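You operate a simulated robot arm through the tools that you are given. There is no shell and no other tool. Be economical: measure what you need, move in short steps, check, and stop when the job is done.

The job below is to be done with a simulated robot arm. You get a single attempt, and the scene is never put back.

## Task
Finish the test on the rig: pressure off, sort the cap by its result, plug the port.
Fine: release open before the collar is freed; a drop over 0.3 bar goes to the MEND tray, else READY; tighten the collar on the steel plug.
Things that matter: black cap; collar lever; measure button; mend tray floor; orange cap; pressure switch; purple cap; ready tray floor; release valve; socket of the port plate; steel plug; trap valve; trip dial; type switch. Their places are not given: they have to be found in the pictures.

It is judged by the outcome, as a careful person would: the job done as asked, and still so three seconds after it is handed in. It fails if anything else is knocked over, pushed out of place, dropped, spilled or broken. Lids that push on must go on centred and level and be pressed home; caps that screw on are set level and turned clockwise until they are tight.

## Robot
A 6-joint arm with a two-finger parallel gripper, fixed in place. Base frame: the origin is at the foot of the arm, x ahead of it, y to its left, z up; the work surface is at about z = 80.6. Readings come in cm, degrees, newtons and seconds.
With the tool pointing down near the work surface it reaches from about 26 to 68 cm from the base axis. Its first joint turns from -66.0 to 66.0 degrees. Payload 2.9 kg.
The tool frame sits at the grasp point between the pads (the TCP): z along the fingers, y along the line on which they close. The tips reach 3 cm beyond it. Largest opening 11 cm; finger width 2, thickness 1; the body of the gripper, 4.8 by 11.2 cm, starts 5.5 cm behind the TCP.
Orientation is that of the tool frame in the base frame, as a unit quaternion [w, x, y, z]. With the fingers straight down and closing along the base's y, the tool's x points along the base's -x, its y along +y and its z along -z.

## Interface
- The arm moves only by the tool jog_arm. Its argument "deltas" is a list of rows, each a list of 7 numbers: the opening, from 0 (shut) to 1 (fully open), then the shift along the tool's x, y, z in units of 30 mm (1.0 is 30 mm), then the turn, a rotation vector about the tool's x, y, z in units of 8 degrees (1.0 is 8 degrees). In form: [[grip, x, y, z, ax, ay, az], ...]. A call has 1 to 8 rows; each row shifts and turns the commanded pose from where the row before left it, along the tool's axes as they then stand. A call with a number of a shift or a turn outside -1 to 1 is refused whole. Rows are played at 5 a second. More than 5 cm and 8.6 degrees between two rows, or a gripper value outside its range, and nothing of the call is played. Where a pose cannot be reached the arm comes as near as it can. A force on the tool above 50 N (or 10 N above the force at the start of the call, whichever is more), or a blocked arm, ends the call early, and 0.2 s more pass. Each finger travels about 10.8 cm/s and halts on what it meets, pressing with about 43 N; the grip force reading is that of the motor and also rises with nothing between the fingers. The clock runs only during rows and for 0.2 s after the last one: add rows that do not move to give the fingers time. The reply holds the time, the measured pose of the TCP, the force on the tool along the base axes, the opening and the grip force, in the units named above and with some noise, with the torque about the TCP (base axes, N m) and any sound that the robot's microphone picked up.
- Cameras (640 x 400 px; columns grow to the right, rows downward): "scene" is fixed at [9.46, 43.72, 137.13]; the picture's right is [-0.63, -0.78, 0.00], its down [-0.48, 0.39, -0.79] and it looks along [0.61, -0.49, -0.61] (base axes); focal length 295 px, centre (320, 200). "wrist" rides on the gripper at [7.2, 1.7, -10.3] in the tool frame; the picture's right is [-0.23, 0.97, 0.00], its down [-0.76, -0.18, -0.62] and it looks along [-0.61, -0.14, 0.78] (tool axes); focal length 222 px, centre (320, 200).
- capture(camera): a new picture of that camera. It takes no simulated time.
- point_at(camera, pixels): for up to 12 pixels [column, row] of the newest picture of that camera ("zoom" is the newest enlarged one), the place [x, y, z] in the base frame of the surface seen there, good to about 0.2 cm, but the place of the scene camera against the robot may be out by one fixed shift of up to 1.8 cm in any direction. It takes no simulated time.
- enlarge(camera, box): a new picture of the part [left, top, right, bottom] of that camera's present view, enlarged. It takes no simulated time.
- finish_job(): hands the job in; it is judged then, once.

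Go step by step. Measure first, check grasps and placings, and put right what went wrong. The budget is 80 turns and 46 pictures, counting those below and the enlarged ones. Unless the task says otherwise, let go and move clear before handing in, and close with one line.

The tools are called after "Call:" as name(argument=value, ...) on one line, values as JSON. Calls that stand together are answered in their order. jog_arm: Moves the arm, as the interface text tells. Its arguments: {"type":"object","properties":{"deltas":{"type":"array","items":{"type":"array","items":{"type":"number"}}}},"required":["deltas"]} The other tools are called the same way: capture (camera) takes a picture; point_at (camera, pixels) gives the place of the surface under pixels of a picture; enlarge (camera, box) takes an enlarged picture of a part of a camera's view; finish_job () hands the job in.

At the start:

```text
time_s: 0.0
ee_pos: [41.75, 3.4, 117.83]
orientation: [0.0, 0.0, 1.0, 0.0]
contact_force: [-0.6, -0.8, 0.5]
wrist_torque: [0.01, 0.01, 0.02]
width: 11.0
grasp_force: 0.0
```

scene: 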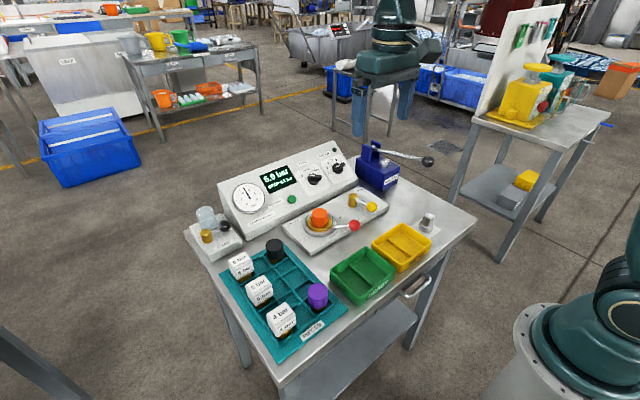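
wrist: 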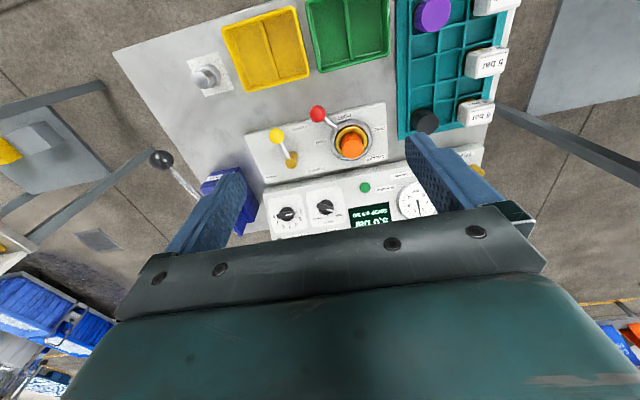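

The rig is visible: panel with display, port plate with orange cap and red/yellow levers, trays and plug. I'll enlarge the key areas.

Call:
enlarge(camera="scene", box=[210, 130, 370, 230])

Call:
enlarge(camera="scene", box=[280, 180, 440, 310])

Call:
enlarge(camera="wrist", box=[240, 90, 440, 240])

```text
4.00 times, centred on (290, 180) of scene
```

zoom: 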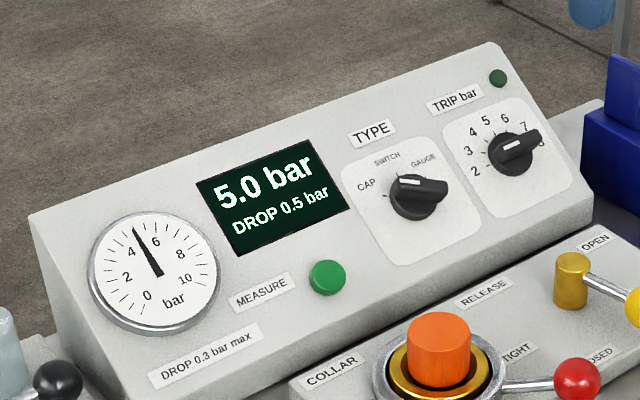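

```text
3.08 times, centred on (360, 245) of scene
```

zoom: 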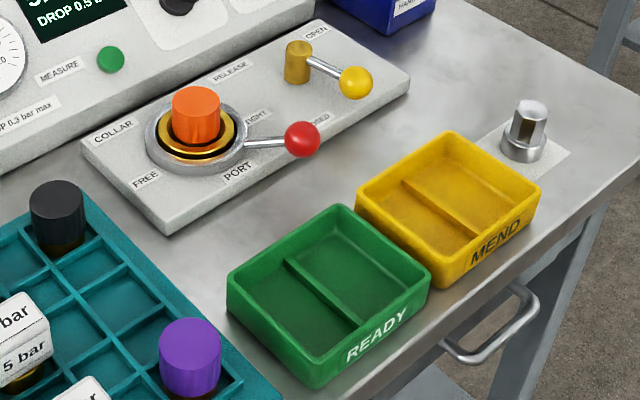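

```text
2.67 times, centred on (340, 165) of wrist
```

zoom: 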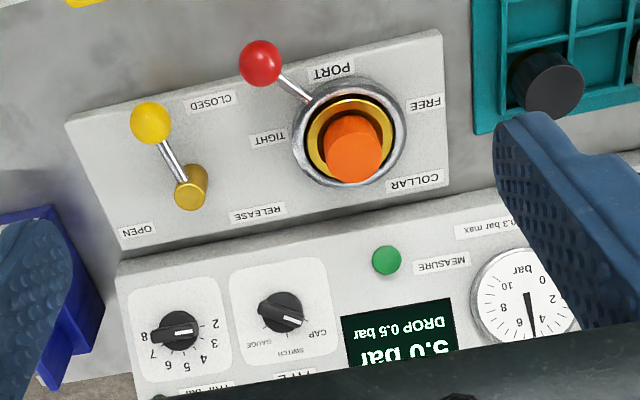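

The display reads 5.0 bar and DROP 0.5 bar. I'll look closer at the knobs, the blue unit and the left block before acting.

Call:
enlarge(camera="scene", box=[295, 130, 445, 215])

Call:
enlarge(camera="scene", box=[180, 195, 260, 265])

Call:
enlarge(camera="scene", box=[290, 180, 390, 245])

```text
4.27 times, centred on (370, 172) of scene
```

zoom: 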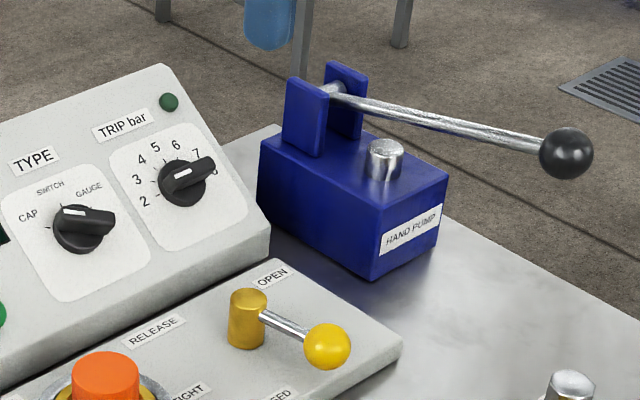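

```text
5.71 times, centred on (220, 230) of scene
```

zoom: 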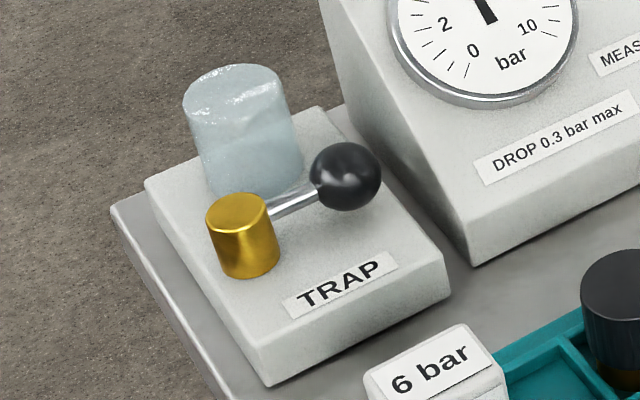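

```text
6.15 times, centred on (340, 212) of scene
```

zoom: 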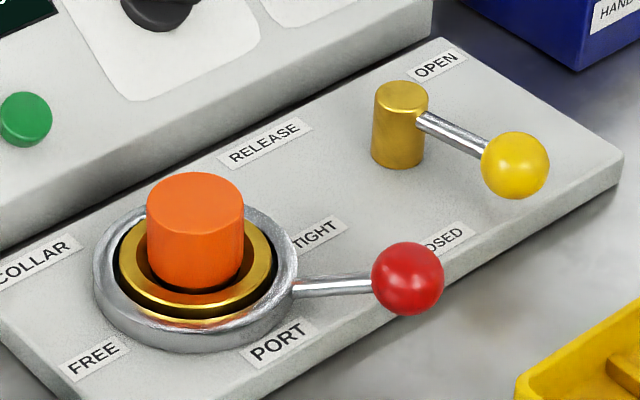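

The zoom shows the trap, the hand pump, and the release lever somewhere between OPEN and CLOSED. I'll measure key points in the wrist picture.

Call:
point_at(camera="wrist", pixels=[[352.4, 146.3], [317.5, 113.3], [276.3, 135.8], [291, 163], [298.8, 128.3], [251.8, 176.2], [320.5, 141.8], [379.3, 128.7], [205, 76], [250, 50], [282, 45], [300, 175]])

Call:
point_at(camera="scene", pixels=[[319, 214], [354, 226], [371, 208], [428, 217], [354, 197]])

Call:
enlarge(camera="wrist", box=[180, 0, 400, 140])

```text
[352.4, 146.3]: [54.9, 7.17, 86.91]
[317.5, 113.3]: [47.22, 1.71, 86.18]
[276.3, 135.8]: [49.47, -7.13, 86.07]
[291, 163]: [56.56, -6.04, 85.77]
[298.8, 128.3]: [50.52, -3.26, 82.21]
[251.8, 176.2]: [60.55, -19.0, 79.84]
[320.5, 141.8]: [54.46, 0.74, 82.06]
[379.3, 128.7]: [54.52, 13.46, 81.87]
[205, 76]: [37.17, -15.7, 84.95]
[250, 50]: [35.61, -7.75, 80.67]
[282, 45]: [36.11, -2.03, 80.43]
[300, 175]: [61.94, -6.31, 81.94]
```

```text
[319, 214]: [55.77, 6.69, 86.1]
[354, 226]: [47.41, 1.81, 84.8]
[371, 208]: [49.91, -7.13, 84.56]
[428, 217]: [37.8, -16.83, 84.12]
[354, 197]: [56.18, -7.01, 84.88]
```

```text
2.86 times, centred on (290, 70) of wrist
```

zoom: 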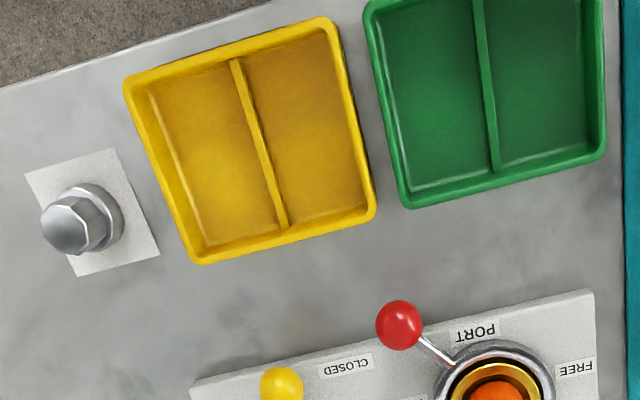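

Release lever points toward -x (CLOSED) with pivot about (56.6,-6.0); collar lever is at TIGHT. I'll measure obstacles (pump, panel) and the OPEN label.

Call:
point_at(camera="scene", pixels=[[428, 161], [400, 155], [366, 170], [384, 189], [398, 180], [361, 191], [335, 190], [290, 199], [330, 145], [222, 183], [409, 240], [386, 252]])

Call:
point_at(camera="wrist", pixels=[[271.8, 176.2], [366, 187], [160, 158], [285, 215], [209, 78], [200, 72], [345, 122], [330, 150], [355, 132], [350, 158]])

```text
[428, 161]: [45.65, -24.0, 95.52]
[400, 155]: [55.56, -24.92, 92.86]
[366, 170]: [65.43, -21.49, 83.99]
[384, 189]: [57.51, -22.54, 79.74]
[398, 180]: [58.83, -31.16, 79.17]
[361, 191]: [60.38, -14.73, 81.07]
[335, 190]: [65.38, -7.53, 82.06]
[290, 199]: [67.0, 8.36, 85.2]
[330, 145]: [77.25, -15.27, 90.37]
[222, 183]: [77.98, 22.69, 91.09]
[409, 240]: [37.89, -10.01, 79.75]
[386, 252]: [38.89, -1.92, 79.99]
```

```text
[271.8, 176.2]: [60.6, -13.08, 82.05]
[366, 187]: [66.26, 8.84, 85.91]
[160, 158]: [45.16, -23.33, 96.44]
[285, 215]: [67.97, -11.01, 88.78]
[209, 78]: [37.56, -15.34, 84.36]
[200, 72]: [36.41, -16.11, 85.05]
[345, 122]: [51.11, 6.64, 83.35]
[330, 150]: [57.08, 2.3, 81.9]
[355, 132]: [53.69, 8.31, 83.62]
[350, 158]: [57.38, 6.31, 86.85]
```

Pump is clear of the release lever's sweep. I'll move shut fingers above the +y side of the yellow ball.

Call:
jog_arm(deltas=[[0, -0.365, -0.32, 1, 0, 0, 0], [0, -0.365, -0.32, 1, 0, 0, 0], [0, -0.365, -0.32, 1, 0, 0, 0], [0, -0.365, -0.32, 1, 0, 0, 0], [0, -0.365, -0.32, 1, 0, 0, 0], [0, -0.365, -0.32, 1, 0, 0, 0], [0, -0.365, -0.32, 1, 0, 0, 0], [0, -0.365, -0.32, 1, 0, 0, 0]])

Call:
capture(camera="wrist")

```text
time_s: 1.8
ee_pos: [50.74, -4.35, 93.72]
orientation: [0.0, 0.0, 1.0, -0.001]
contact_force: [0.5, 0.2, -1.1]
wrist_torque: [0.01, -0.01, -0.02]
width: 0.01
grasp_force: 37.6
```

```text
36 pictures are left
```

wrist: 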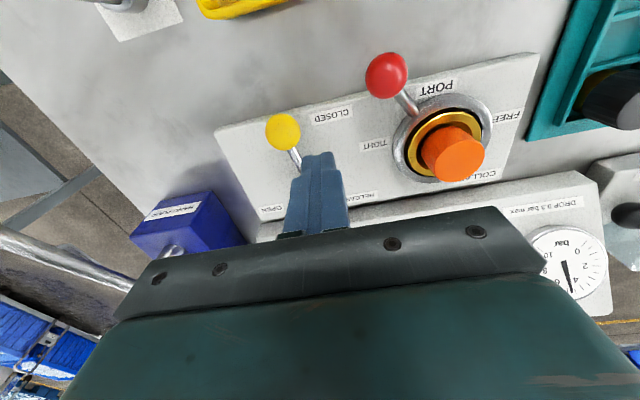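

Fingers at (330,160), yellow ball at (283,130). I'll refine ball positions from this closer view.

Call:
point_at(camera="wrist", pixels=[[283, 131], [296, 160], [386, 75], [407, 103], [268, 132], [298, 131], [455, 155], [331, 117]])

```text
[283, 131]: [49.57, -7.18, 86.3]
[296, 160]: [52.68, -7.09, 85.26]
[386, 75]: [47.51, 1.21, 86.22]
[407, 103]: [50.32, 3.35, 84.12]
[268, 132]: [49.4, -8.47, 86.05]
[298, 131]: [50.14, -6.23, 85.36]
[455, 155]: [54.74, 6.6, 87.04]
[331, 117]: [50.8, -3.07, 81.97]
```

Ball and rod confirmed; descending beside the ball and starting the push toward OPEN.

Call:
jog_arm(deltas=[[0, 0, 0, 0.8, 0, 0, 0], [0, 0, 0, 0.8, 0, 0, 0], [0, 0, 0, 0.83, 0, 0, 0], [0, 0.23, -0.37, 0, 0, 0, 0], [0, 0.23, -0.37, 0, 0, 0, 0], [0, -0.13, -0.52, 0, 0, 0, 0], [0, -0.13, -0.52, 0, 0, 0, 0], [0, 0, 0, 0, 0, 0, 0]])

Call:
enlarge(camera="scene", box=[230, 140, 410, 250])

```text
time_s: 3.6
ee_pos: [49.68, -9.51, 86.6]
orientation: [-0.001, 0.0, 1.0, 0.0]
contact_force: [0.6, 0.6, -0.5]
wrist_torque: [-0.01, 0.01, -0.04]
width: 0.0
grasp_force: 37.1
```

```text
3.56 times, centred on (320, 195) of scene
```

zoom: 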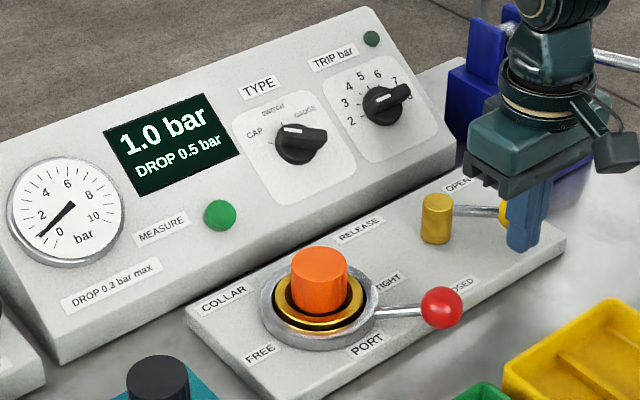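

Pressure is dropping (1.0 bar). I'll continue the arc to fully open.

Call:
jog_arm(deltas=[[0, -0.4, -0.43, 0, 0, 0, 0], [0, -0.4, -0.43, 0, 0, 0, 0], [0, -0.38, -0.2, 0, 0, 0, 0], [0, -0.38, -0.2, 0, 0, 0, 0], [0, -0.3, -0.03, 0, 0, 0, 0], [0, 0, 0, 0, 0, 0, 0]])

Call:
enlarge(camera="scene", box=[230, 140, 410, 250])

```text
time_s: 4.8
ee_pos: [53.88, -13.22, 86.28]
orientation: [-0.019, 0.0, 1.0, 0.005]
contact_force: [-13.4, 0.3, 6.0]
wrist_torque: [0.07, 0.15, 0.04]
width: 0.01
grasp_force: 37.1
stopped in row 5: the force on the tool passed its limit at 60 N (the readings are from after the stop); the commanded pose is now the measured one
```

```text
3.56 times, centred on (320, 195) of scene
```

zoom: 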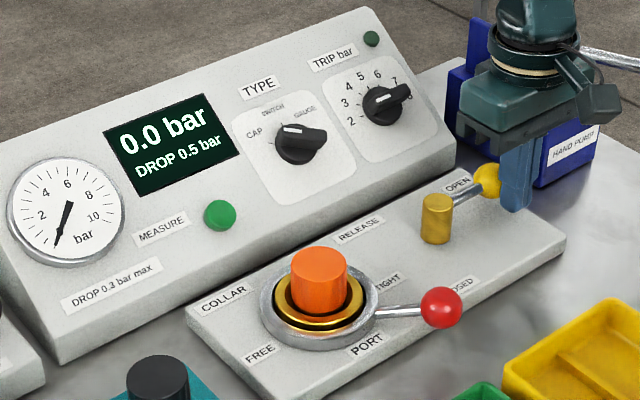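

Release is fully open: display 0.0 bar, drop reading still 0.5 (so MEND). I'll back off, lift, and go to the -y side of the red collar ball.

Call:
jog_arm(deltas=[[0, 0.5, 0, 0, 0, 0, 0], [0, 0, 0, -1, 0.07, -0.27, 0], [0, 0, 0, -1, 0, 0, 0], [0, 0.29, 1, 0, 0, 0, 0], [0, 0.29, 1, 0, 0, 0, 0], [0, 0.29, 1, 0, 0, 0, 0], [0, 0.3, 1, 0, 0, 0, 0], [0, 0, 0, 0, 0, 0, 0]])

Call:
capture(camera="wrist")

```text
time_s: 6.5
ee_pos: [49.13, -1.34, 92.49]
orientation: [0.005, 0.001, 1.0, -0.002]
contact_force: [-0.8, 0.6, 0.5]
wrist_torque: [0.03, -0.02, 0.01]
width: 0.0
grasp_force: 38.2
```

```text
33 pictures are left
```

wrist: 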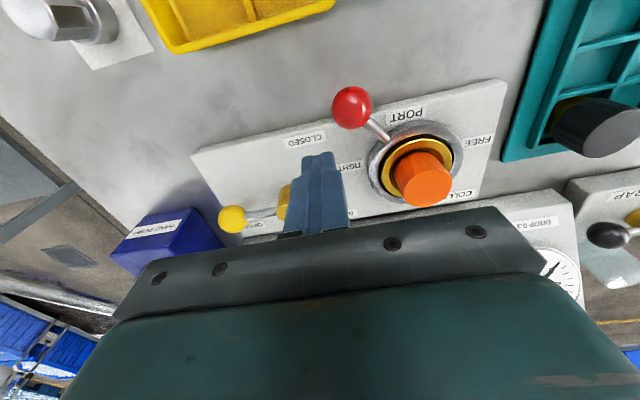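

Yellow lever stays at OPEN. Now descending and pushing the red lever toward FREE.

Call:
jog_arm(deltas=[[0, 0, 0, 1, 0, 0, 0], [0, 0, 0, 1, 0, 0, 0], [0, 0.36, 0.46, 0, 0, 0, 0], [0, 0.36, 0.46, 0, 0, 0, 0], [0, 0.22, 0.49, 0, 0, 0, 0], [0, 0.22, 0.49, 0, 0, 0, 0], [0, 0.04, 0.54, 0, 0, 0, 0], [0, 0.04, 0.54, 0, 0, 0, 0]])

Call:
enlarge(camera="scene", box=[230, 160, 410, 270])

```text
time_s: 8.3
ee_pos: [45.64, 7.51, 86.38]
orientation: [0.005, -0.001, 1.0, -0.002]
contact_force: [-0.1, -0.2, 0.8]
wrist_torque: [0.02, -0.02, 0.01]
width: 0.0
grasp_force: 38.0
```

```text
3.56 times, centred on (320, 215) of scene
```

zoom: 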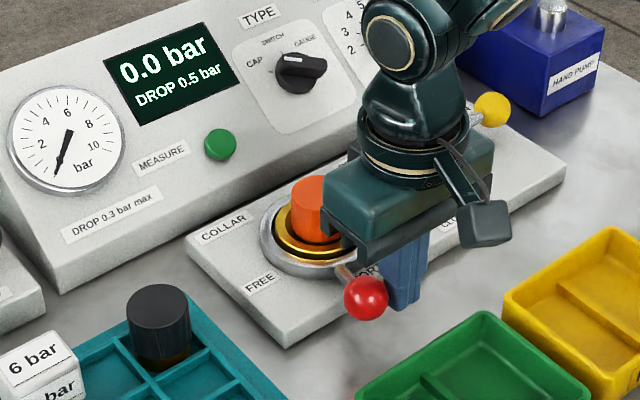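

Lever is moving; continue until it stops.

Call:
jog_arm(deltas=[[0, -0.06, 0.46, 0, 0, 0, 0], [0, -0.1, 0.45, 0, 0, 0, 0], [0, -0.2, 0.39, 0, 0, 0, 0], [0, -0.25, 0.35, 0, 0, 0, 0], [0, -0.3, 0.3, 0, 0, 0, 0], [0, 0, 0, 0, 0, 0, 0]])

Call:
enlarge(camera="scene", box=[230, 160, 410, 270])

```text
time_s: 9.2
ee_pos: [46.22, 10.15, 86.35]
orientation: [-0.005, 0.011, 1.0, -0.012]
contact_force: [-7.8, -11.4, 9.0]
wrist_torque: [-0.07, 0.04, -0.04]
width: 0.0
grasp_force: 37.4
stopped in row 4: the force on the tool passed its limit at 64 N (the readings are from after the stop); the commanded pose is now the measured one
```

```text
3.56 times, centred on (320, 215) of scene
```

zoom: 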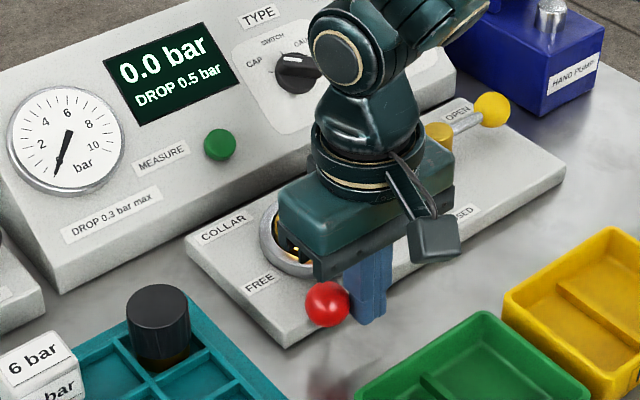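

Collar reached its FREE stop (64 N at about 143°). Back off, rise, open and look at the port.

Call:
jog_arm(deltas=[[0, 0, -0.4, 0, 0, 0, 0], [0, 0, 0, -1, -0.17, -0.07, -0.16], [0, 0, 0, -1, 0, 0, 0], [0, 0, 0, -1, 0, 0, 0], [0.3, 0, -0.4, -1, 0, 0, 0], [0.5, 0, -0.4, -0.5, 0, 0, 0], [0.5, 0, 0, 0, 0, 0, 0]])

Call:
capture(camera="wrist")

```text
time_s: 10.8
ee_pos: [46.32, 6.66, 100.02]
orientation: [0.0, -0.001, 1.0, 0.001]
contact_force: [0.2, 0.0, -0.2]
wrist_torque: [0.01, 0.01, 0.01]
width: 5.49
grasp_force: 0.2
```

```text
30 pictures are left
```

wrist: 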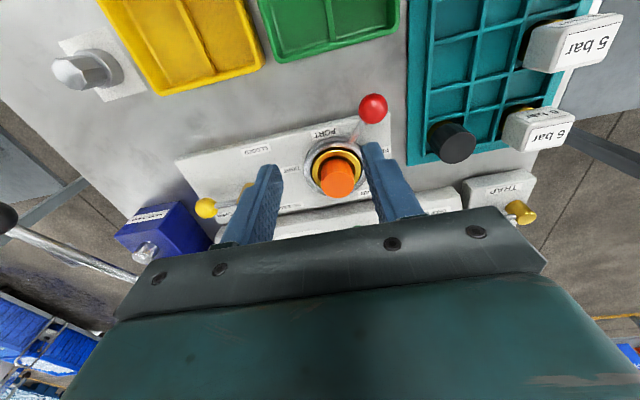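

Call:
enlarge(camera="wrist", box=[290, 110, 390, 210])

Call:
point_at(camera="wrist", pixels=[[336, 178], [336, 166], [322, 181], [352, 175], [338, 192], [374, 107], [83, 70], [70, 68], [95, 75], [165, 70], [205, 60], [180, 62]])

```text
4.00 times, centred on (340, 160) of wrist
```

zoom: 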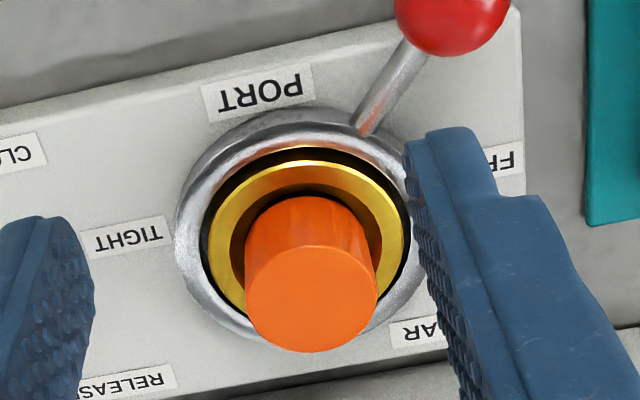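

```text
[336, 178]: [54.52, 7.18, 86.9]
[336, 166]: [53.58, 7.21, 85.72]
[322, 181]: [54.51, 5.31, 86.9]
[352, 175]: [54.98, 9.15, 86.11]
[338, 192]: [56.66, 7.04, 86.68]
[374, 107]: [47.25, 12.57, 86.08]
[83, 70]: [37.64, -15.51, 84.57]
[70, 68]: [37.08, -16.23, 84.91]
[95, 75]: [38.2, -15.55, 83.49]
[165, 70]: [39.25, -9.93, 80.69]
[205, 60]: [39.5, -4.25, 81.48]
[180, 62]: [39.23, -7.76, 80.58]
```

Collar free, cap top centre about (55.0, 7.1, 86.9). I'll go over it and down so the tips stop just above the ring.

Call:
jog_arm(deltas=[[0.55, -0.725, 0.04, 0.5, 0, 0, 0], [0.55, -0.725, 0.04, 0.5, 0, 0, 0], [0.55, -0.725, 0.04, 0.5, 0, 0, 0], [0.55, -0.725, 0.03, 0.5, 0, 0, 0], [0.55, 0, 0, 0.6, 0, 0, 0], [0.55, 0, 0, 0.6, 0, 0, 0], [0.55, 0, 0, 0.6, 0, 0, 0], [0.55, 0, 0, 0.3, 0, 0, 0]])

Call:
enlarge(camera="wrist", box=[240, 100, 400, 200])

Call:
enlarge(camera="scene", box=[270, 160, 390, 250])

```text
time_s: 12.6
ee_pos: [55.08, 7.15, 87.54]
orientation: [0.002, -0.001, 1.0, 0.001]
contact_force: [0.3, -0.1, 0.8]
wrist_torque: [0.02, 0.0, 0.0]
width: 6.07
grasp_force: 0.1
```

```text
4.00 times, centred on (320, 150) of wrist
```

zoom: 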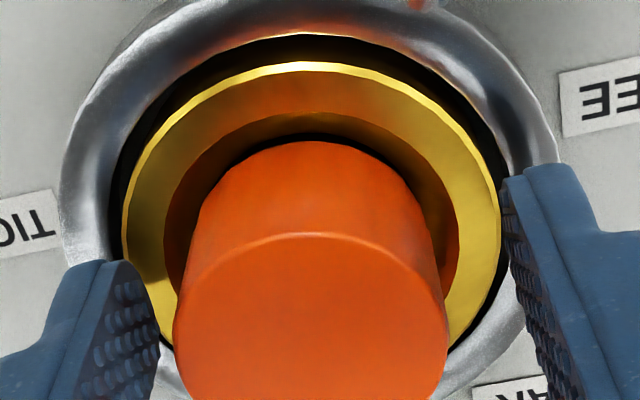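

```text
4.44 times, centred on (330, 205) of scene
```

zoom: 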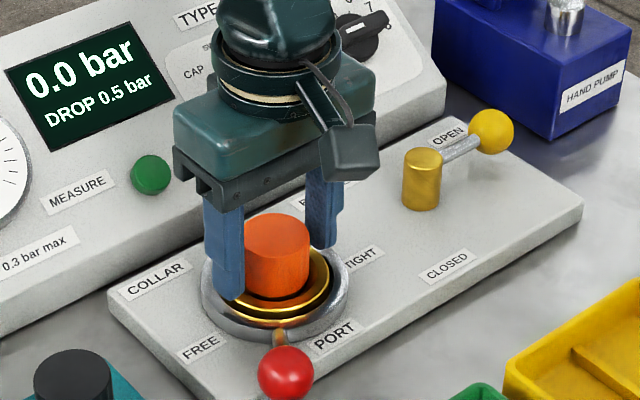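

Call:
point_at(camera="wrist", pixels=[[286, 186], [349, 186], [318, 160], [317, 175], [320, 195], [260, 185], [290, 172], [345, 172], [300, 120]])

```text
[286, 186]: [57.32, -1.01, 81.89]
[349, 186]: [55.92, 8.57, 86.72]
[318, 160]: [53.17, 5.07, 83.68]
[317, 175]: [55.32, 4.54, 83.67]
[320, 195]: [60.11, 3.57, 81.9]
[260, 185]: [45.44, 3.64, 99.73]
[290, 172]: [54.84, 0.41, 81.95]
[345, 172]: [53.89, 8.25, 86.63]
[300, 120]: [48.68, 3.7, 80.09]
```

Those pixels refer to the older picture; the earlier edges (5.3, 9.15) put the centre at y≈7.2, so I close now.

Call:
jog_arm(deltas=[[0.4, 0, 0, 0.05, 0, 0, 0], [0.3, 0, 0, 0, 0, 0, 0], [0.2, 0, 0, 0, 0, 0, 0], [0.2, 0, 0, 0, 0, 0, 0]])

Call:
capture(camera="wrist")

```text
time_s: 13.6
ee_pos: [55.06, 7.24, 87.39]
orientation: [0.001, 0.0, 1.0, 0.001]
contact_force: [-3.0, -10.8, 5.9]
wrist_torque: [-0.63, 0.08, -0.04]
width: 4.04
grasp_force: 43.1
```

```text
26 pictures are left
```

wrist: 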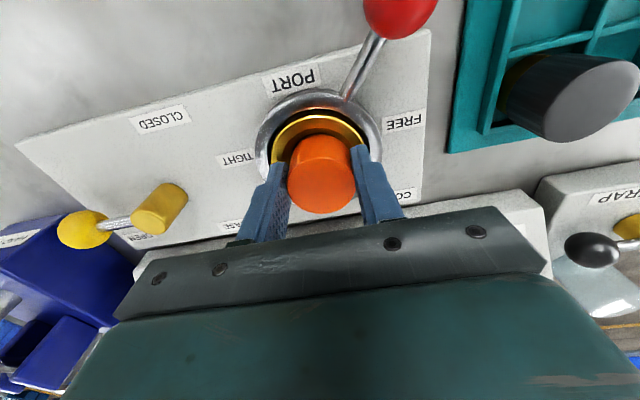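

Cap gripped at 4.04 cm width. I'll ease the side load and lift straight up.

Call:
jog_arm(deltas=[[0.2, 0, -0.03, 0, 0, 0, 0], [0.2, 0, 0, -0.2, 0, 0, 0], [0.2, 0, 0, -0.4, 0, 0, 0], [0.2, 0, 0, -0.6, 0, 0, 0], [0.2, 0, 0, -0.9, 0, 0, 0], [0.2, 0, 0, -0.9, 0, 0, 0]])

Call:
capture(camera="wrist")

Call:
capture(camera="scene")

```text
time_s: 15.0
ee_pos: [55.26, 6.97, 96.33]
orientation: [0.0, -0.002, 1.0, 0.001]
contact_force: [-0.6, -0.3, -0.3]
wrist_torque: [-0.02, 0.0, -0.03]
width: 2.17
grasp_force: 0.1
```

```text
25 pictures are left
```

wrist: 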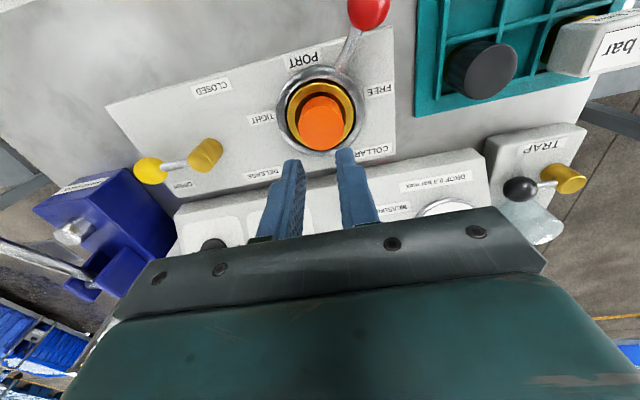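

```text
24 pictures are left
```

scene: 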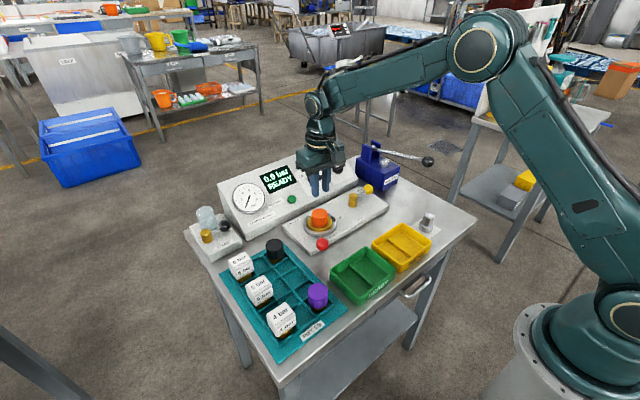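

The grip slipped off (width 2.17) and the cap still sits in the port. I'll look closely and measure it.

Call:
enlarge(camera="wrist", box=[260, 60, 400, 160])

Call:
enlarge(camera="scene", box=[240, 165, 380, 260])

Call:
point_at(camera="wrist", pixels=[[321, 125], [302, 128], [342, 124], [321, 108], [324, 145], [350, 110], [297, 105], [283, 115], [318, 76]])

```text
4.00 times, centred on (330, 110) of wrist
```

zoom: 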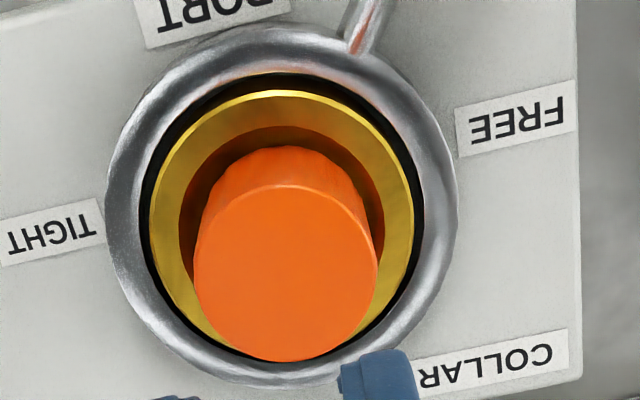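

```text
4.21 times, centred on (310, 212) of scene
```

zoom: 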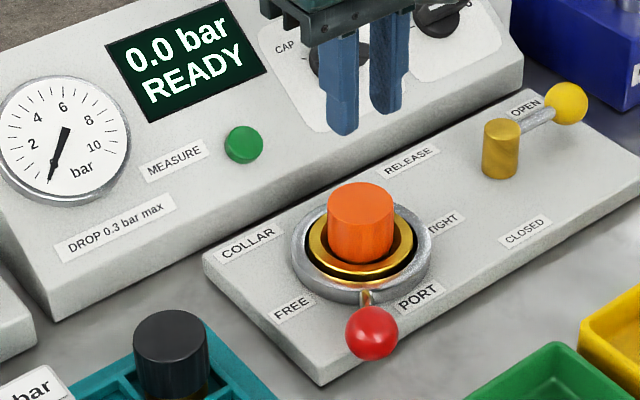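

```text
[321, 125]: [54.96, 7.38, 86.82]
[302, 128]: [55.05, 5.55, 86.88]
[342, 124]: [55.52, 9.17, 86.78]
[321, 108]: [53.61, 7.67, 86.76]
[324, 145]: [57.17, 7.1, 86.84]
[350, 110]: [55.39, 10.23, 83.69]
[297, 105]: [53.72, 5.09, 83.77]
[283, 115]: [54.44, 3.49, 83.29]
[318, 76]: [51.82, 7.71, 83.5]
```

Cap is still seated level, top centre about (55.3, 7.3, 86.8). I'll regrip deeper with a firmer command, then pull slowly.

Call:
jog_arm(deltas=[[0.55, 0, 0.13, 0, 0, 0, 0], [0.55, 0, 0, 0.5, 0, 0, 0], [0.55, 0, 0, 0.9, 0, 0, 0], [0.55, 0, 0, 0.9, 0, 0, 0], [0.55, 0, 0, 0.8, 0, 0, 0], [0.4, 0, 0, 0, 0, 0, 0], [0.2, 0, 0, 0, 0, 0, 0], [0, 0, 0, 0, 0, 0, 0]])

```text
time_s: 16.8
ee_pos: [55.24, 7.2, 87.14]
orientation: [0.002, 0.005, 1.0, -0.002]
contact_force: [-0.2, -31.4, 8.0]
wrist_torque: [-1.12, -0.01, -0.13]
width: 4.08
grasp_force: 43.0
```

Side load of -31 N in y means the cap's centre is at lower y; I shift to relieve it.

Call:
jog_arm(deltas=[[0, 0, -0.06, 0, 0, 0, 0], [0, 0, -0.04, 0, 0, 0, 0], [0, 0, 0, 0, 0, 0, 0]])

```text
time_s: 17.6
ee_pos: [55.17, 7.18, 87.25]
orientation: [0.002, 0.0, 1.0, 0.002]
contact_force: [7.3, -17.2, 6.7]
wrist_torque: [-0.67, -0.18, -0.19]
width: 4.1
grasp_force: 43.2
```

Call:
jog_arm(deltas=[[0, 0, -0.06, 0, 0, 0, 0], [0, 0, -0.04, 0, 0, 0, 0], [0, 0, 0, 0, 0, 0, 0]])

```text
time_s: 18.4
ee_pos: [55.08, 7.12, 87.23]
orientation: [0.001, -0.004, 1.0, 0.002]
contact_force: [7.0, 2.7, 4.5]
wrist_torque: [0.04, -0.31, -0.04]
width: 4.09
grasp_force: 43.1
```

Side load is balanced (2.7 N). Now a slow pull.

Call:
jog_arm(deltas=[[0, 0, 0, -0.05, 0, 0, 0], [0, 0, 0, -0.05, 0, 0, 0], [0, 0, 0, -0.05, 0, 0, 0], [0, 0, 0, -0.05, 0, 0, 0]])

```text
time_s: 19.4
ee_pos: [54.96, 6.96, 87.61]
orientation: [-0.001, -0.001, 1.0, 0.001]
contact_force: [1.1, -0.9, -0.8]
wrist_torque: [-0.06, -0.07, 0.02]
width: 4.08
grasp_force: 43.3
```

Width holds at 4.08 with no load; I'll continue gently and look.

Call:
jog_arm(deltas=[[0, 0, 0, -0.1, 0, 0, 0], [0, 0, 0, -0.1, 0, 0, 0], [0, 0, 0, -0.15, 0, 0, 0], [0, 0, 0, -0.15, 0, 0, 0]])

Call:
enlarge(camera="scene", box=[240, 165, 380, 260])

```text
time_s: 20.4
ee_pos: [55.08, 6.96, 89.16]
orientation: [0.001, 0.0, 1.0, 0.001]
contact_force: [-0.3, 0.7, -1.4]
wrist_torque: [0.02, 0.03, -0.01]
width: 4.09
grasp_force: 42.8
```

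```text
4.21 times, centred on (310, 212) of scene
```

zoom: 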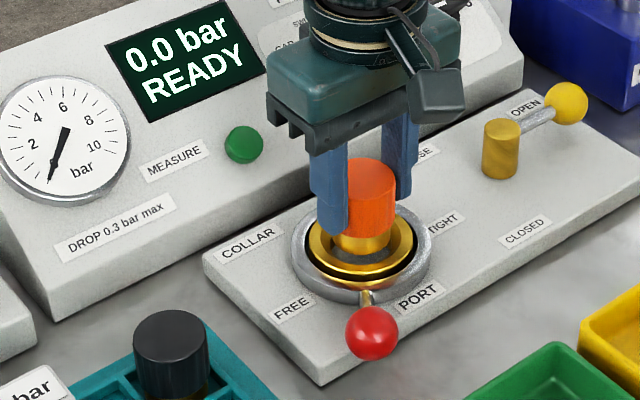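

Cap is out of the socket, gold spigot visible. Lift clear and move toward the MEND tray.

Call:
jog_arm(deltas=[[0, 0, 0, -0.5, 0, 0, 0], [0, 0, 0, -0.8, 0, 0, 0], [0, 0, 0, -1, 0, 0, 0], [0, 0, 0, -1, 0, 0, 0], [0, 0.8, -0.5, 0, 0, 0, 0], [0, 1, -0.9, 0, 0, 0, 0], [0, 1, -0.9, 0, 0, 0, 0], [0, 0.6, -0.5, 0, 0, 0, 0]])

Call:
capture(camera="wrist")

Call:
enlarge(camera="scene", box=[310, 150, 450, 290])

```text
time_s: 22.2
ee_pos: [44.87, -1.59, 98.84]
orientation: [0.001, -0.001, 1.0, 0.001]
contact_force: [-0.4, -1.6, -1.2]
wrist_torque: [0.01, 0.01, 0.02]
width: 4.07
grasp_force: 43.6
```

```text
20 pictures are left
```

wrist: 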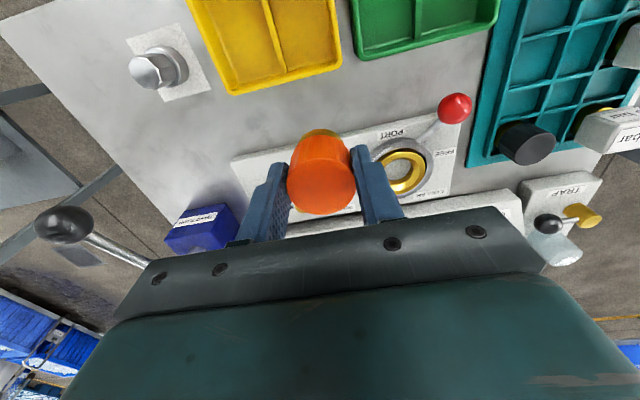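

```text
2.86 times, centred on (380, 220) of scene
```

zoom: 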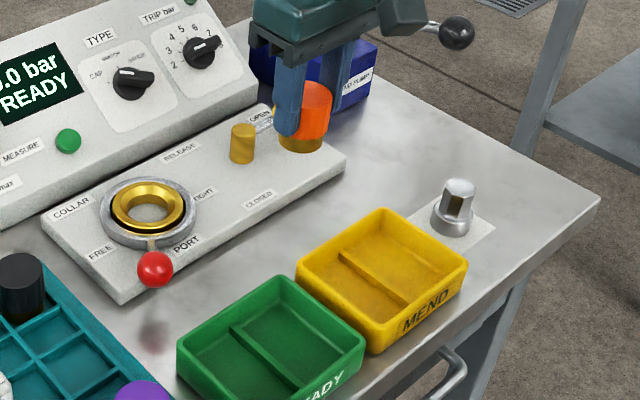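

Cap is securely held. I measure the MEND tray's compartments, the plug and the cap bottom.

Call:
point_at(camera="wrist", pixels=[[240, 45], [305, 35], [272, 40], [285, 70], [337, 55], [237, 92], [222, 60], [288, 84], [318, 137], [320, 193], [408, 172], [304, 10]])

Call:
point_at(camera="zoom", pixels=[[345, 300], [410, 265], [372, 275], [383, 213], [375, 340], [460, 265], [300, 265], [440, 205], [458, 185], [300, 145]])

```text
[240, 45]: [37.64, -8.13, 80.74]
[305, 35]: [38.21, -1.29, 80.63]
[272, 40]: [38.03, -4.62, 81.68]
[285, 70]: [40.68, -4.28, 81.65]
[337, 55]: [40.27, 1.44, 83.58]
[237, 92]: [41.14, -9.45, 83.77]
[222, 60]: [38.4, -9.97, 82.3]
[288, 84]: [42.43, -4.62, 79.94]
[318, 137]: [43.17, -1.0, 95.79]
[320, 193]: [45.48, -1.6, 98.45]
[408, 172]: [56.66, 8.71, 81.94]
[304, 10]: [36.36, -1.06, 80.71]
```

```text
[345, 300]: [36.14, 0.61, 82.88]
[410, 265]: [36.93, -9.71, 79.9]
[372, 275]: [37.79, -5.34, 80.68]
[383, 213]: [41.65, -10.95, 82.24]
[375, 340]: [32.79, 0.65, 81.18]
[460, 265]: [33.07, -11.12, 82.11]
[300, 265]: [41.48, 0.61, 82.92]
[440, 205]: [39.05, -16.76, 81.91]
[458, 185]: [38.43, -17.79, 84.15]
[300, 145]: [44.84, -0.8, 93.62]
```

MEND compartments are ~5.3 cm wide in y but ~8 cm long in x, so I'll turn the tool 90° to let fingers fit along x before lowering.

Call:
jog_arm(deltas=[[0, 0.9, 0, 0, 0, 0, 0], [0, 0.9, 0, 0, 0, 0, 0], [0, 0.88, -0.03, 0, 0, 0, 0], [0, 0, 0, 0, 0, 0, 1], [0, 0, 0, 0, 0, 0, 1], [0, 0, 0, 0, 0, 0, 1], [0, 0, 0, 0, 0, 0, 1]])

Call:
jog_arm(deltas=[[0, 0, 0, 0, 0, 0, 1], [0, 0, 0, 0, 0, 0, 1], [0, 0, 0, 0, 0, 0, 1], [0, 0, 0, 0, 0, 0, 1], [0, 0, 0, 0, 0, 0, 1], [0, 0, 0, 0, 0, 0, 1], [0, 0, 0, 0, 0, 0, 1], [0, 0, 0, 0, 0, 0, 0.25]])

Call:
capture(camera="wrist")

```text
time_s: 23.8
ee_pos: [36.92, -1.58, 99.03]
orientation: [0.001, 0.276, 0.961, 0.001]
contact_force: [0.1, 0.2, -0.4]
wrist_torque: [-0.02, 0.05, 0.01]
width: 4.08
grasp_force: 42.8
```

```text
time_s: 25.6
ee_pos: [36.77, -1.61, 99.13]
orientation: [0.0, 0.707, 0.707, 0.002]
contact_force: [0.3, -1.2, -1.1]
wrist_torque: [-0.02, 0.01, -0.01]
width: 4.08
grasp_force: 43.3
```

```text
18 pictures are left
```

wrist: 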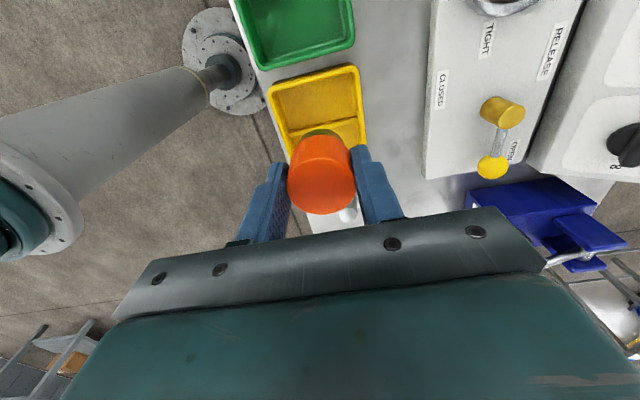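

Tool is turned (closing along x). Check the compartment B extents from this view.

Call:
point_at(camera="wrist", pixels=[[318, 100], [275, 95], [355, 72], [315, 72], [312, 87], [327, 117], [325, 125], [290, 110], [352, 100], [282, 110], [360, 95]])

```text
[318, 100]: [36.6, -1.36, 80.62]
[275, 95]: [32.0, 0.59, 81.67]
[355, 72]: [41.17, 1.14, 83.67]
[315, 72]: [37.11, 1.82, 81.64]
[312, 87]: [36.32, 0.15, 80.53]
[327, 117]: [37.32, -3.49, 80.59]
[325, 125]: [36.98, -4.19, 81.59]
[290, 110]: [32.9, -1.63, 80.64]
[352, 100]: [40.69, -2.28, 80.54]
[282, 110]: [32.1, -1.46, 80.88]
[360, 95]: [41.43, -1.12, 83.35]
```

Compartment floor spans x 32.6–40.8, y -3.9–0.9; the cap is well centred at (36.77,-1.6). Descend to near the floor.

Call:
jog_arm(deltas=[[0, 0.03, 0, 0.9, 0, 0, 0], [0, 0, 0, 0.9, 0, 0, 0], [0, 0, 0, 0.9, 0, 0, 0], [0, 0, 0, 0.8, 0, 0, 0], [0, 0, 0, 0.5, 0, 0, 0], [0, 0, 0, 0.2, 0, 0, 0]])

Call:
enlarge(camera="scene", box=[330, 180, 450, 290])

```text
time_s: 27.0
ee_pos: [36.81, -1.39, 86.11]
orientation: [-0.001, 0.707, 0.707, 0.002]
contact_force: [-0.1, 0.1, -0.6]
wrist_torque: [0.0, 0.0, 0.0]
width: 4.08
grasp_force: 42.9
```

```text
3.64 times, centred on (390, 235) of scene
```

zoom: 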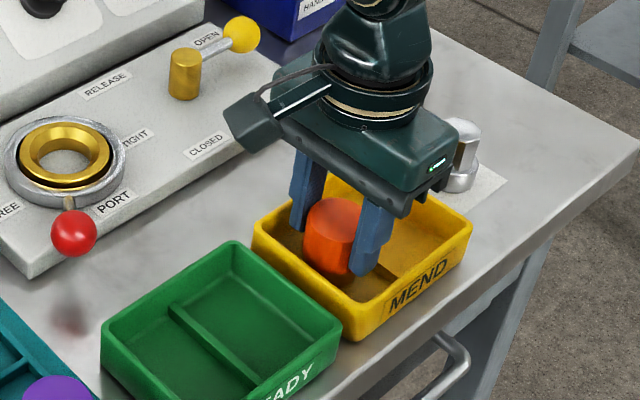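

Above the compartment cleanly; lowering in small steps to feel the floor.

Call:
jog_arm(deltas=[[0, 0, 0, 0.1, 0, 0, 0], [0, 0, 0, 0.1, 0, 0, 0], [0, 0, 0, 0.08, 0, 0, 0], [0, 0, 0, 0.06, 0, 0, 0], [0, 0, 0, 0, 0, 0, 0]])

```text
time_s: 28.2
ee_pos: [36.78, -1.4, 85.39]
orientation: [0.0, 0.706, 0.708, 0.003]
contact_force: [-1.4, 1.5, 19.7]
wrist_torque: [0.01, 0.04, 0.11]
width: 4.1
grasp_force: 43.0
```

Cap is on the floor (19.7 N). Ease up slightly, open a little and rise.

Call:
jog_arm(deltas=[[0, 0, 0, -0.05, 0, 0, 0], [0.41, 0, 0, 0, 0, 0, 0], [0.44, 0, 0, 0, 0, 0, 0], [0.45, 0, 0, 0, 0, 0, 0], [0.45, 0, 0, -0.3, 0, 0, 0], [0.45, 0, 0, -0.6, 0, 0, 0], [0.45, 0, 0, -1, 0, 0, 0], [0.5, 0, 0, -1, 0, 0, 0]])

Call:
jog_arm(deltas=[[0.6, 0.5, 0, -1, 0, 0, -0.25], [0.6, 0, 0, 0, 0, 0, -1], [0.6, 0, 0, 0, 0, 0, -1], [0.6, 0, 0, 0, 0, 0, -1], [0.6, 0, 0, 0, 0, 0, -1], [0.6, 0, 0, 0, 0, 0, -1], [0.6, 0, 0, 0, 0, 0, -1]])

Call:
jog_arm(deltas=[[0.6, 0, 0, 0, 0, 0, -1], [0.6, 0, 0, 0, 0, 0, -1], [0.6, 0, 0, 0, 0, 0, -1], [0.6, 0, 0, 0, 0, 0, -1], [0.6, 0, 0, 0, 0, 0, -1], [0.6, 0, 0, 0, 0, 0, 0]])

Call:
capture(camera="wrist")

Call:
enlarge(camera="scene", box=[330, 180, 450, 290])

```text
time_s: 30.0
ee_pos: [36.53, -1.73, 94.28]
orientation: [0.0, 0.707, 0.708, 0.002]
contact_force: [-0.2, -0.4, -0.4]
wrist_torque: [0.01, 0.0, -0.03]
width: 5.48
grasp_force: 0.0
```

```text
time_s: 31.6
ee_pos: [36.89, 0.02, 97.09]
orientation: [0.001, 0.34, 0.941, 0.002]
contact_force: [-0.2, 0.9, 0.0]
wrist_torque: [0.0, 0.0, 0.01]
width: 6.6
grasp_force: 0.0
```

```text
time_s: 33.0
ee_pos: [36.85, -0.03, 97.11]
orientation: [0.001, -0.002, 1.0, 0.001]
contact_force: [-0.3, 0.2, -0.1]
wrist_torque: [-0.03, 0.01, -0.01]
width: 6.6
grasp_force: 0.2
```

```text
16 pictures are left
```

wrist: 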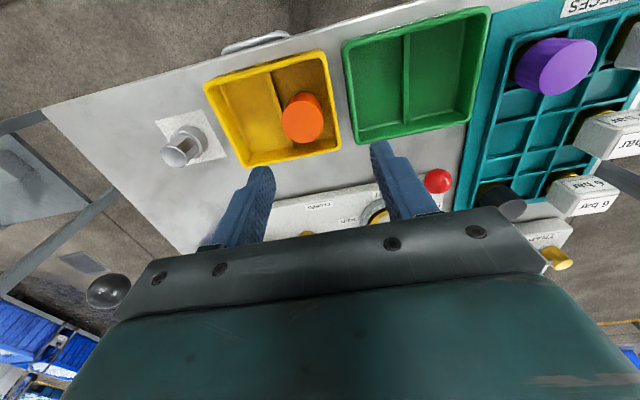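

```text
3.64 times, centred on (390, 235) of scene
```

zoom: 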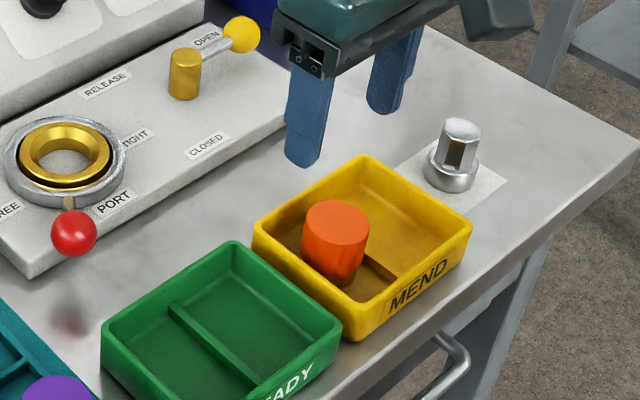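

The orange cap stands in the MEND tray. Now I examine the steel plug.

Call:
enlarge(camera="wrist", box=[145, 100, 245, 180])

Call:
point_at(camera="wrist", pixels=[[176, 154], [168, 150], [184, 157], [175, 163], [180, 146], [188, 141], [193, 130], [203, 138], [180, 132]])

```text
5.00 times, centred on (195, 140) of wrist
```

zoom: 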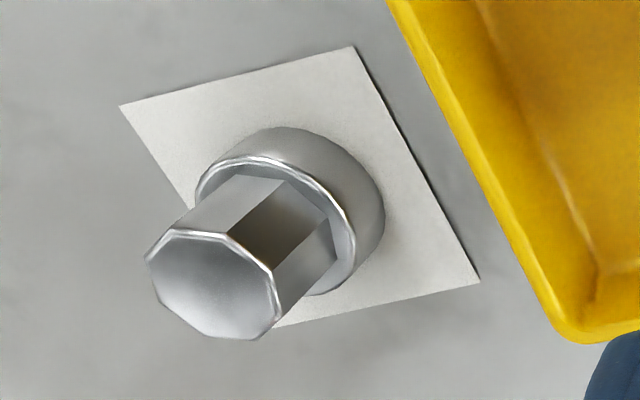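

```text
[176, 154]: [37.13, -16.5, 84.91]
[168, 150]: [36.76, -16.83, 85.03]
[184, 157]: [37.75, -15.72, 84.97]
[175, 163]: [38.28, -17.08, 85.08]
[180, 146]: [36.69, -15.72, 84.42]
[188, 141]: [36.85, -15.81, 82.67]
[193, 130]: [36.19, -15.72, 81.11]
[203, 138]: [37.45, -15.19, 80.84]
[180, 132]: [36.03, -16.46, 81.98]
```

Octagonal head about 2.4 cm across with a wider flange below, near (37.3,-16.4), top z 85. Move above it to refine.

Call:
jog_arm(deltas=[[0.6, -0.03, -0.9, 0, 0, 0, 0], [0.5, -0.03, -0.9, 0, 0, 0, 0], [0.5, -0.03, -0.9, 0, 0, 0, 0], [0.5, -0.03, -0.9, 0, 0, 0, 0], [0.5, -0.03, -0.9, 0, 0, 0, 0], [0.5, 0, -0.9, 0, 0, 0, 0], [0.5, 0, 0, 0.9, 0, 0, 0], [0.5, 0, 0, 0.9, 0, 0, 0]])

Call:
capture(camera="wrist")

```text
time_s: 34.8
ee_pos: [37.32, -16.02, 91.78]
orientation: [0.0, 0.0, 1.0, 0.002]
contact_force: [0.5, 0.1, -0.3]
wrist_torque: [0.03, -0.02, -0.02]
width: 5.48
grasp_force: 0.1
```

```text
13 pictures are left
```

wrist: 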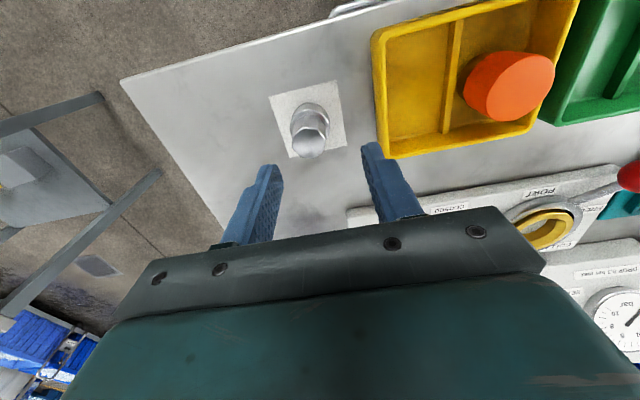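

Call:
point_at(camera="wrist", pixels=[[309, 142], [299, 144], [320, 141], [309, 130], [309, 154], [304, 120], [316, 112], [290, 125], [331, 118]])

Call:
enlarge(camera="wrist", box=[260, 70, 380, 170])

```text
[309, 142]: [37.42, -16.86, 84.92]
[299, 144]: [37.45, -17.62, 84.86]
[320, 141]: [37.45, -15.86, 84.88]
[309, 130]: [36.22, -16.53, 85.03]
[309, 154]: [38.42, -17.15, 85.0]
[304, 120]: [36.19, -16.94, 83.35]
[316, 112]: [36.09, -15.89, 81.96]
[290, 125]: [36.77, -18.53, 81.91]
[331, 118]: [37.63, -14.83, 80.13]
```

```text
4.00 times, centred on (320, 120) of wrist
```

zoom: 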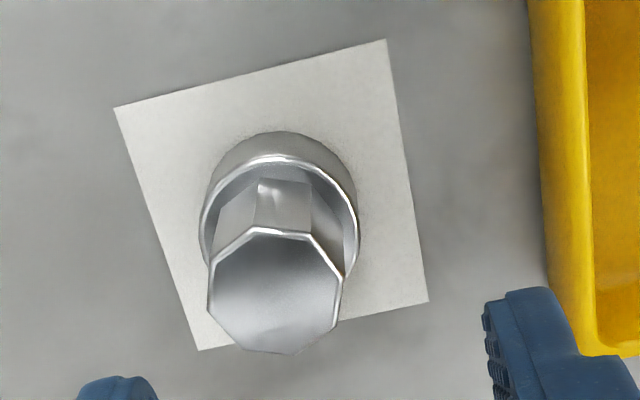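

Plug head centre is (37.4,-16.8), width ~2.6, flange top z≈82. Shift over and descend to TCP 85.5 and close.

Call:
jog_arm(deltas=[[0.5, -0.03, -0.27, 0, 0, 0, 0], [0.5, 0, 0, 0.7, 0, 0, 0], [0.5, 0, 0, 0.8, 0, 0, 0], [0.5, 0, 0, 0.58, 0, 0, 0], [0.35, 0, 0, 0, 0, 0, 0], [0.25, 0, 0, 0, 0, 0, 0], [0.1, 0, 0, 0, 0, 0, 0], [0, 0, 0, 0, 0, 0, 0]])

```text
time_s: 36.6
ee_pos: [37.45, -16.88, 85.67]
orientation: [0.001, -0.001, 1.0, 0.001]
contact_force: [-0.1, 0.7, 0.4]
wrist_torque: [0.03, -0.01, -0.01]
width: 2.84
grasp_force: 42.7
```

Plug gripped cleanly (2.84 cm, no side load). Lift and carry toward the port.

Call:
jog_arm(deltas=[[0, 0, 0, -0.2, 0, 0, 0], [0, 0, 0, -0.6, 0, 0, 0], [0, 0, 0, -1, 0, 0, 0], [0, 0, 0, -1, 0, 0, 0], [0, 0, 0, -0.7, 0, 0, 0], [0, -0.7, 0.9, 0, 0, 0, 0], [0, -0.7, 0.9, 0, 0, 0, 0]])

Call:
jog_arm(deltas=[[0, -0.7, 0.9, 0, 0, 0, 0], [0, -0.7, 0.9, 0, 0, 0, 0], [0, -0.7, 1, 0, 0, 0, 0], [0, -0.7, 1, 0, 0, 0, 0], [0, -0.6, 0.9, 0, 0, 0, 0], [0, -0.4, 0.6, 0, 0, 0, 0], [0, 0, 0, 0, 0, 0, 0]])

Call:
capture(camera="wrist")

```text
time_s: 38.2
ee_pos: [41.78, -11.57, 96.18]
orientation: [0.002, -0.001, 1.0, 0.001]
contact_force: [-0.5, -0.2, -0.7]
wrist_torque: [-0.01, -0.01, -0.01]
width: 2.85
grasp_force: 43.2
```

```text
time_s: 39.8
ee_pos: [52.71, 4.15, 96.14]
orientation: [0.001, 0.0, 1.0, 0.001]
contact_force: [-0.8, -0.2, -1.2]
wrist_torque: [-0.01, 0.0, 0.01]
width: 2.87
grasp_force: 42.8
```

```text
11 pictures are left
```

wrist: 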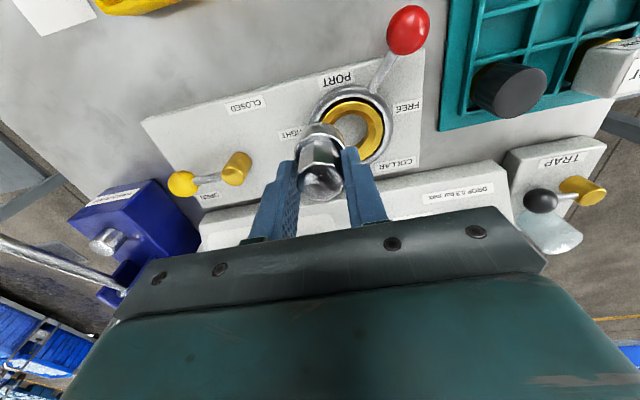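

Plug held and port ring visible at (355,125). Measure the ring for its centre.

Call:
point_at(camera="wrist", pixels=[[348, 104], [381, 125], [366, 158], [322, 112], [350, 88], [392, 125], [358, 125], [352, 140], [321, 130], [321, 182]])

Call:
enlarge(camera="wrist", box=[290, 70, 410, 170])

```text
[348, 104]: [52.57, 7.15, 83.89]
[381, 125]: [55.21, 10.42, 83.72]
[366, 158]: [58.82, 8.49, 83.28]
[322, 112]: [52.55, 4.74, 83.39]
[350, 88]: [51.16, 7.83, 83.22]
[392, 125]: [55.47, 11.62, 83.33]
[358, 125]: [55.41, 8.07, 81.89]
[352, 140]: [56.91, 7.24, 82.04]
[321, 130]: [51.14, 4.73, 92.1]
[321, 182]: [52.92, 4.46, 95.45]
```

```text
4.00 times, centred on (350, 120) of wrist
```

zoom: 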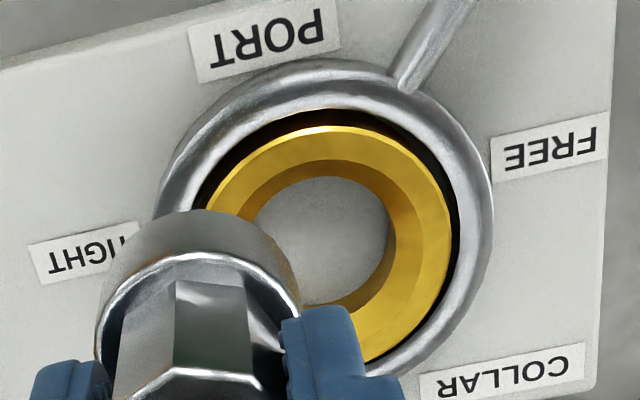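

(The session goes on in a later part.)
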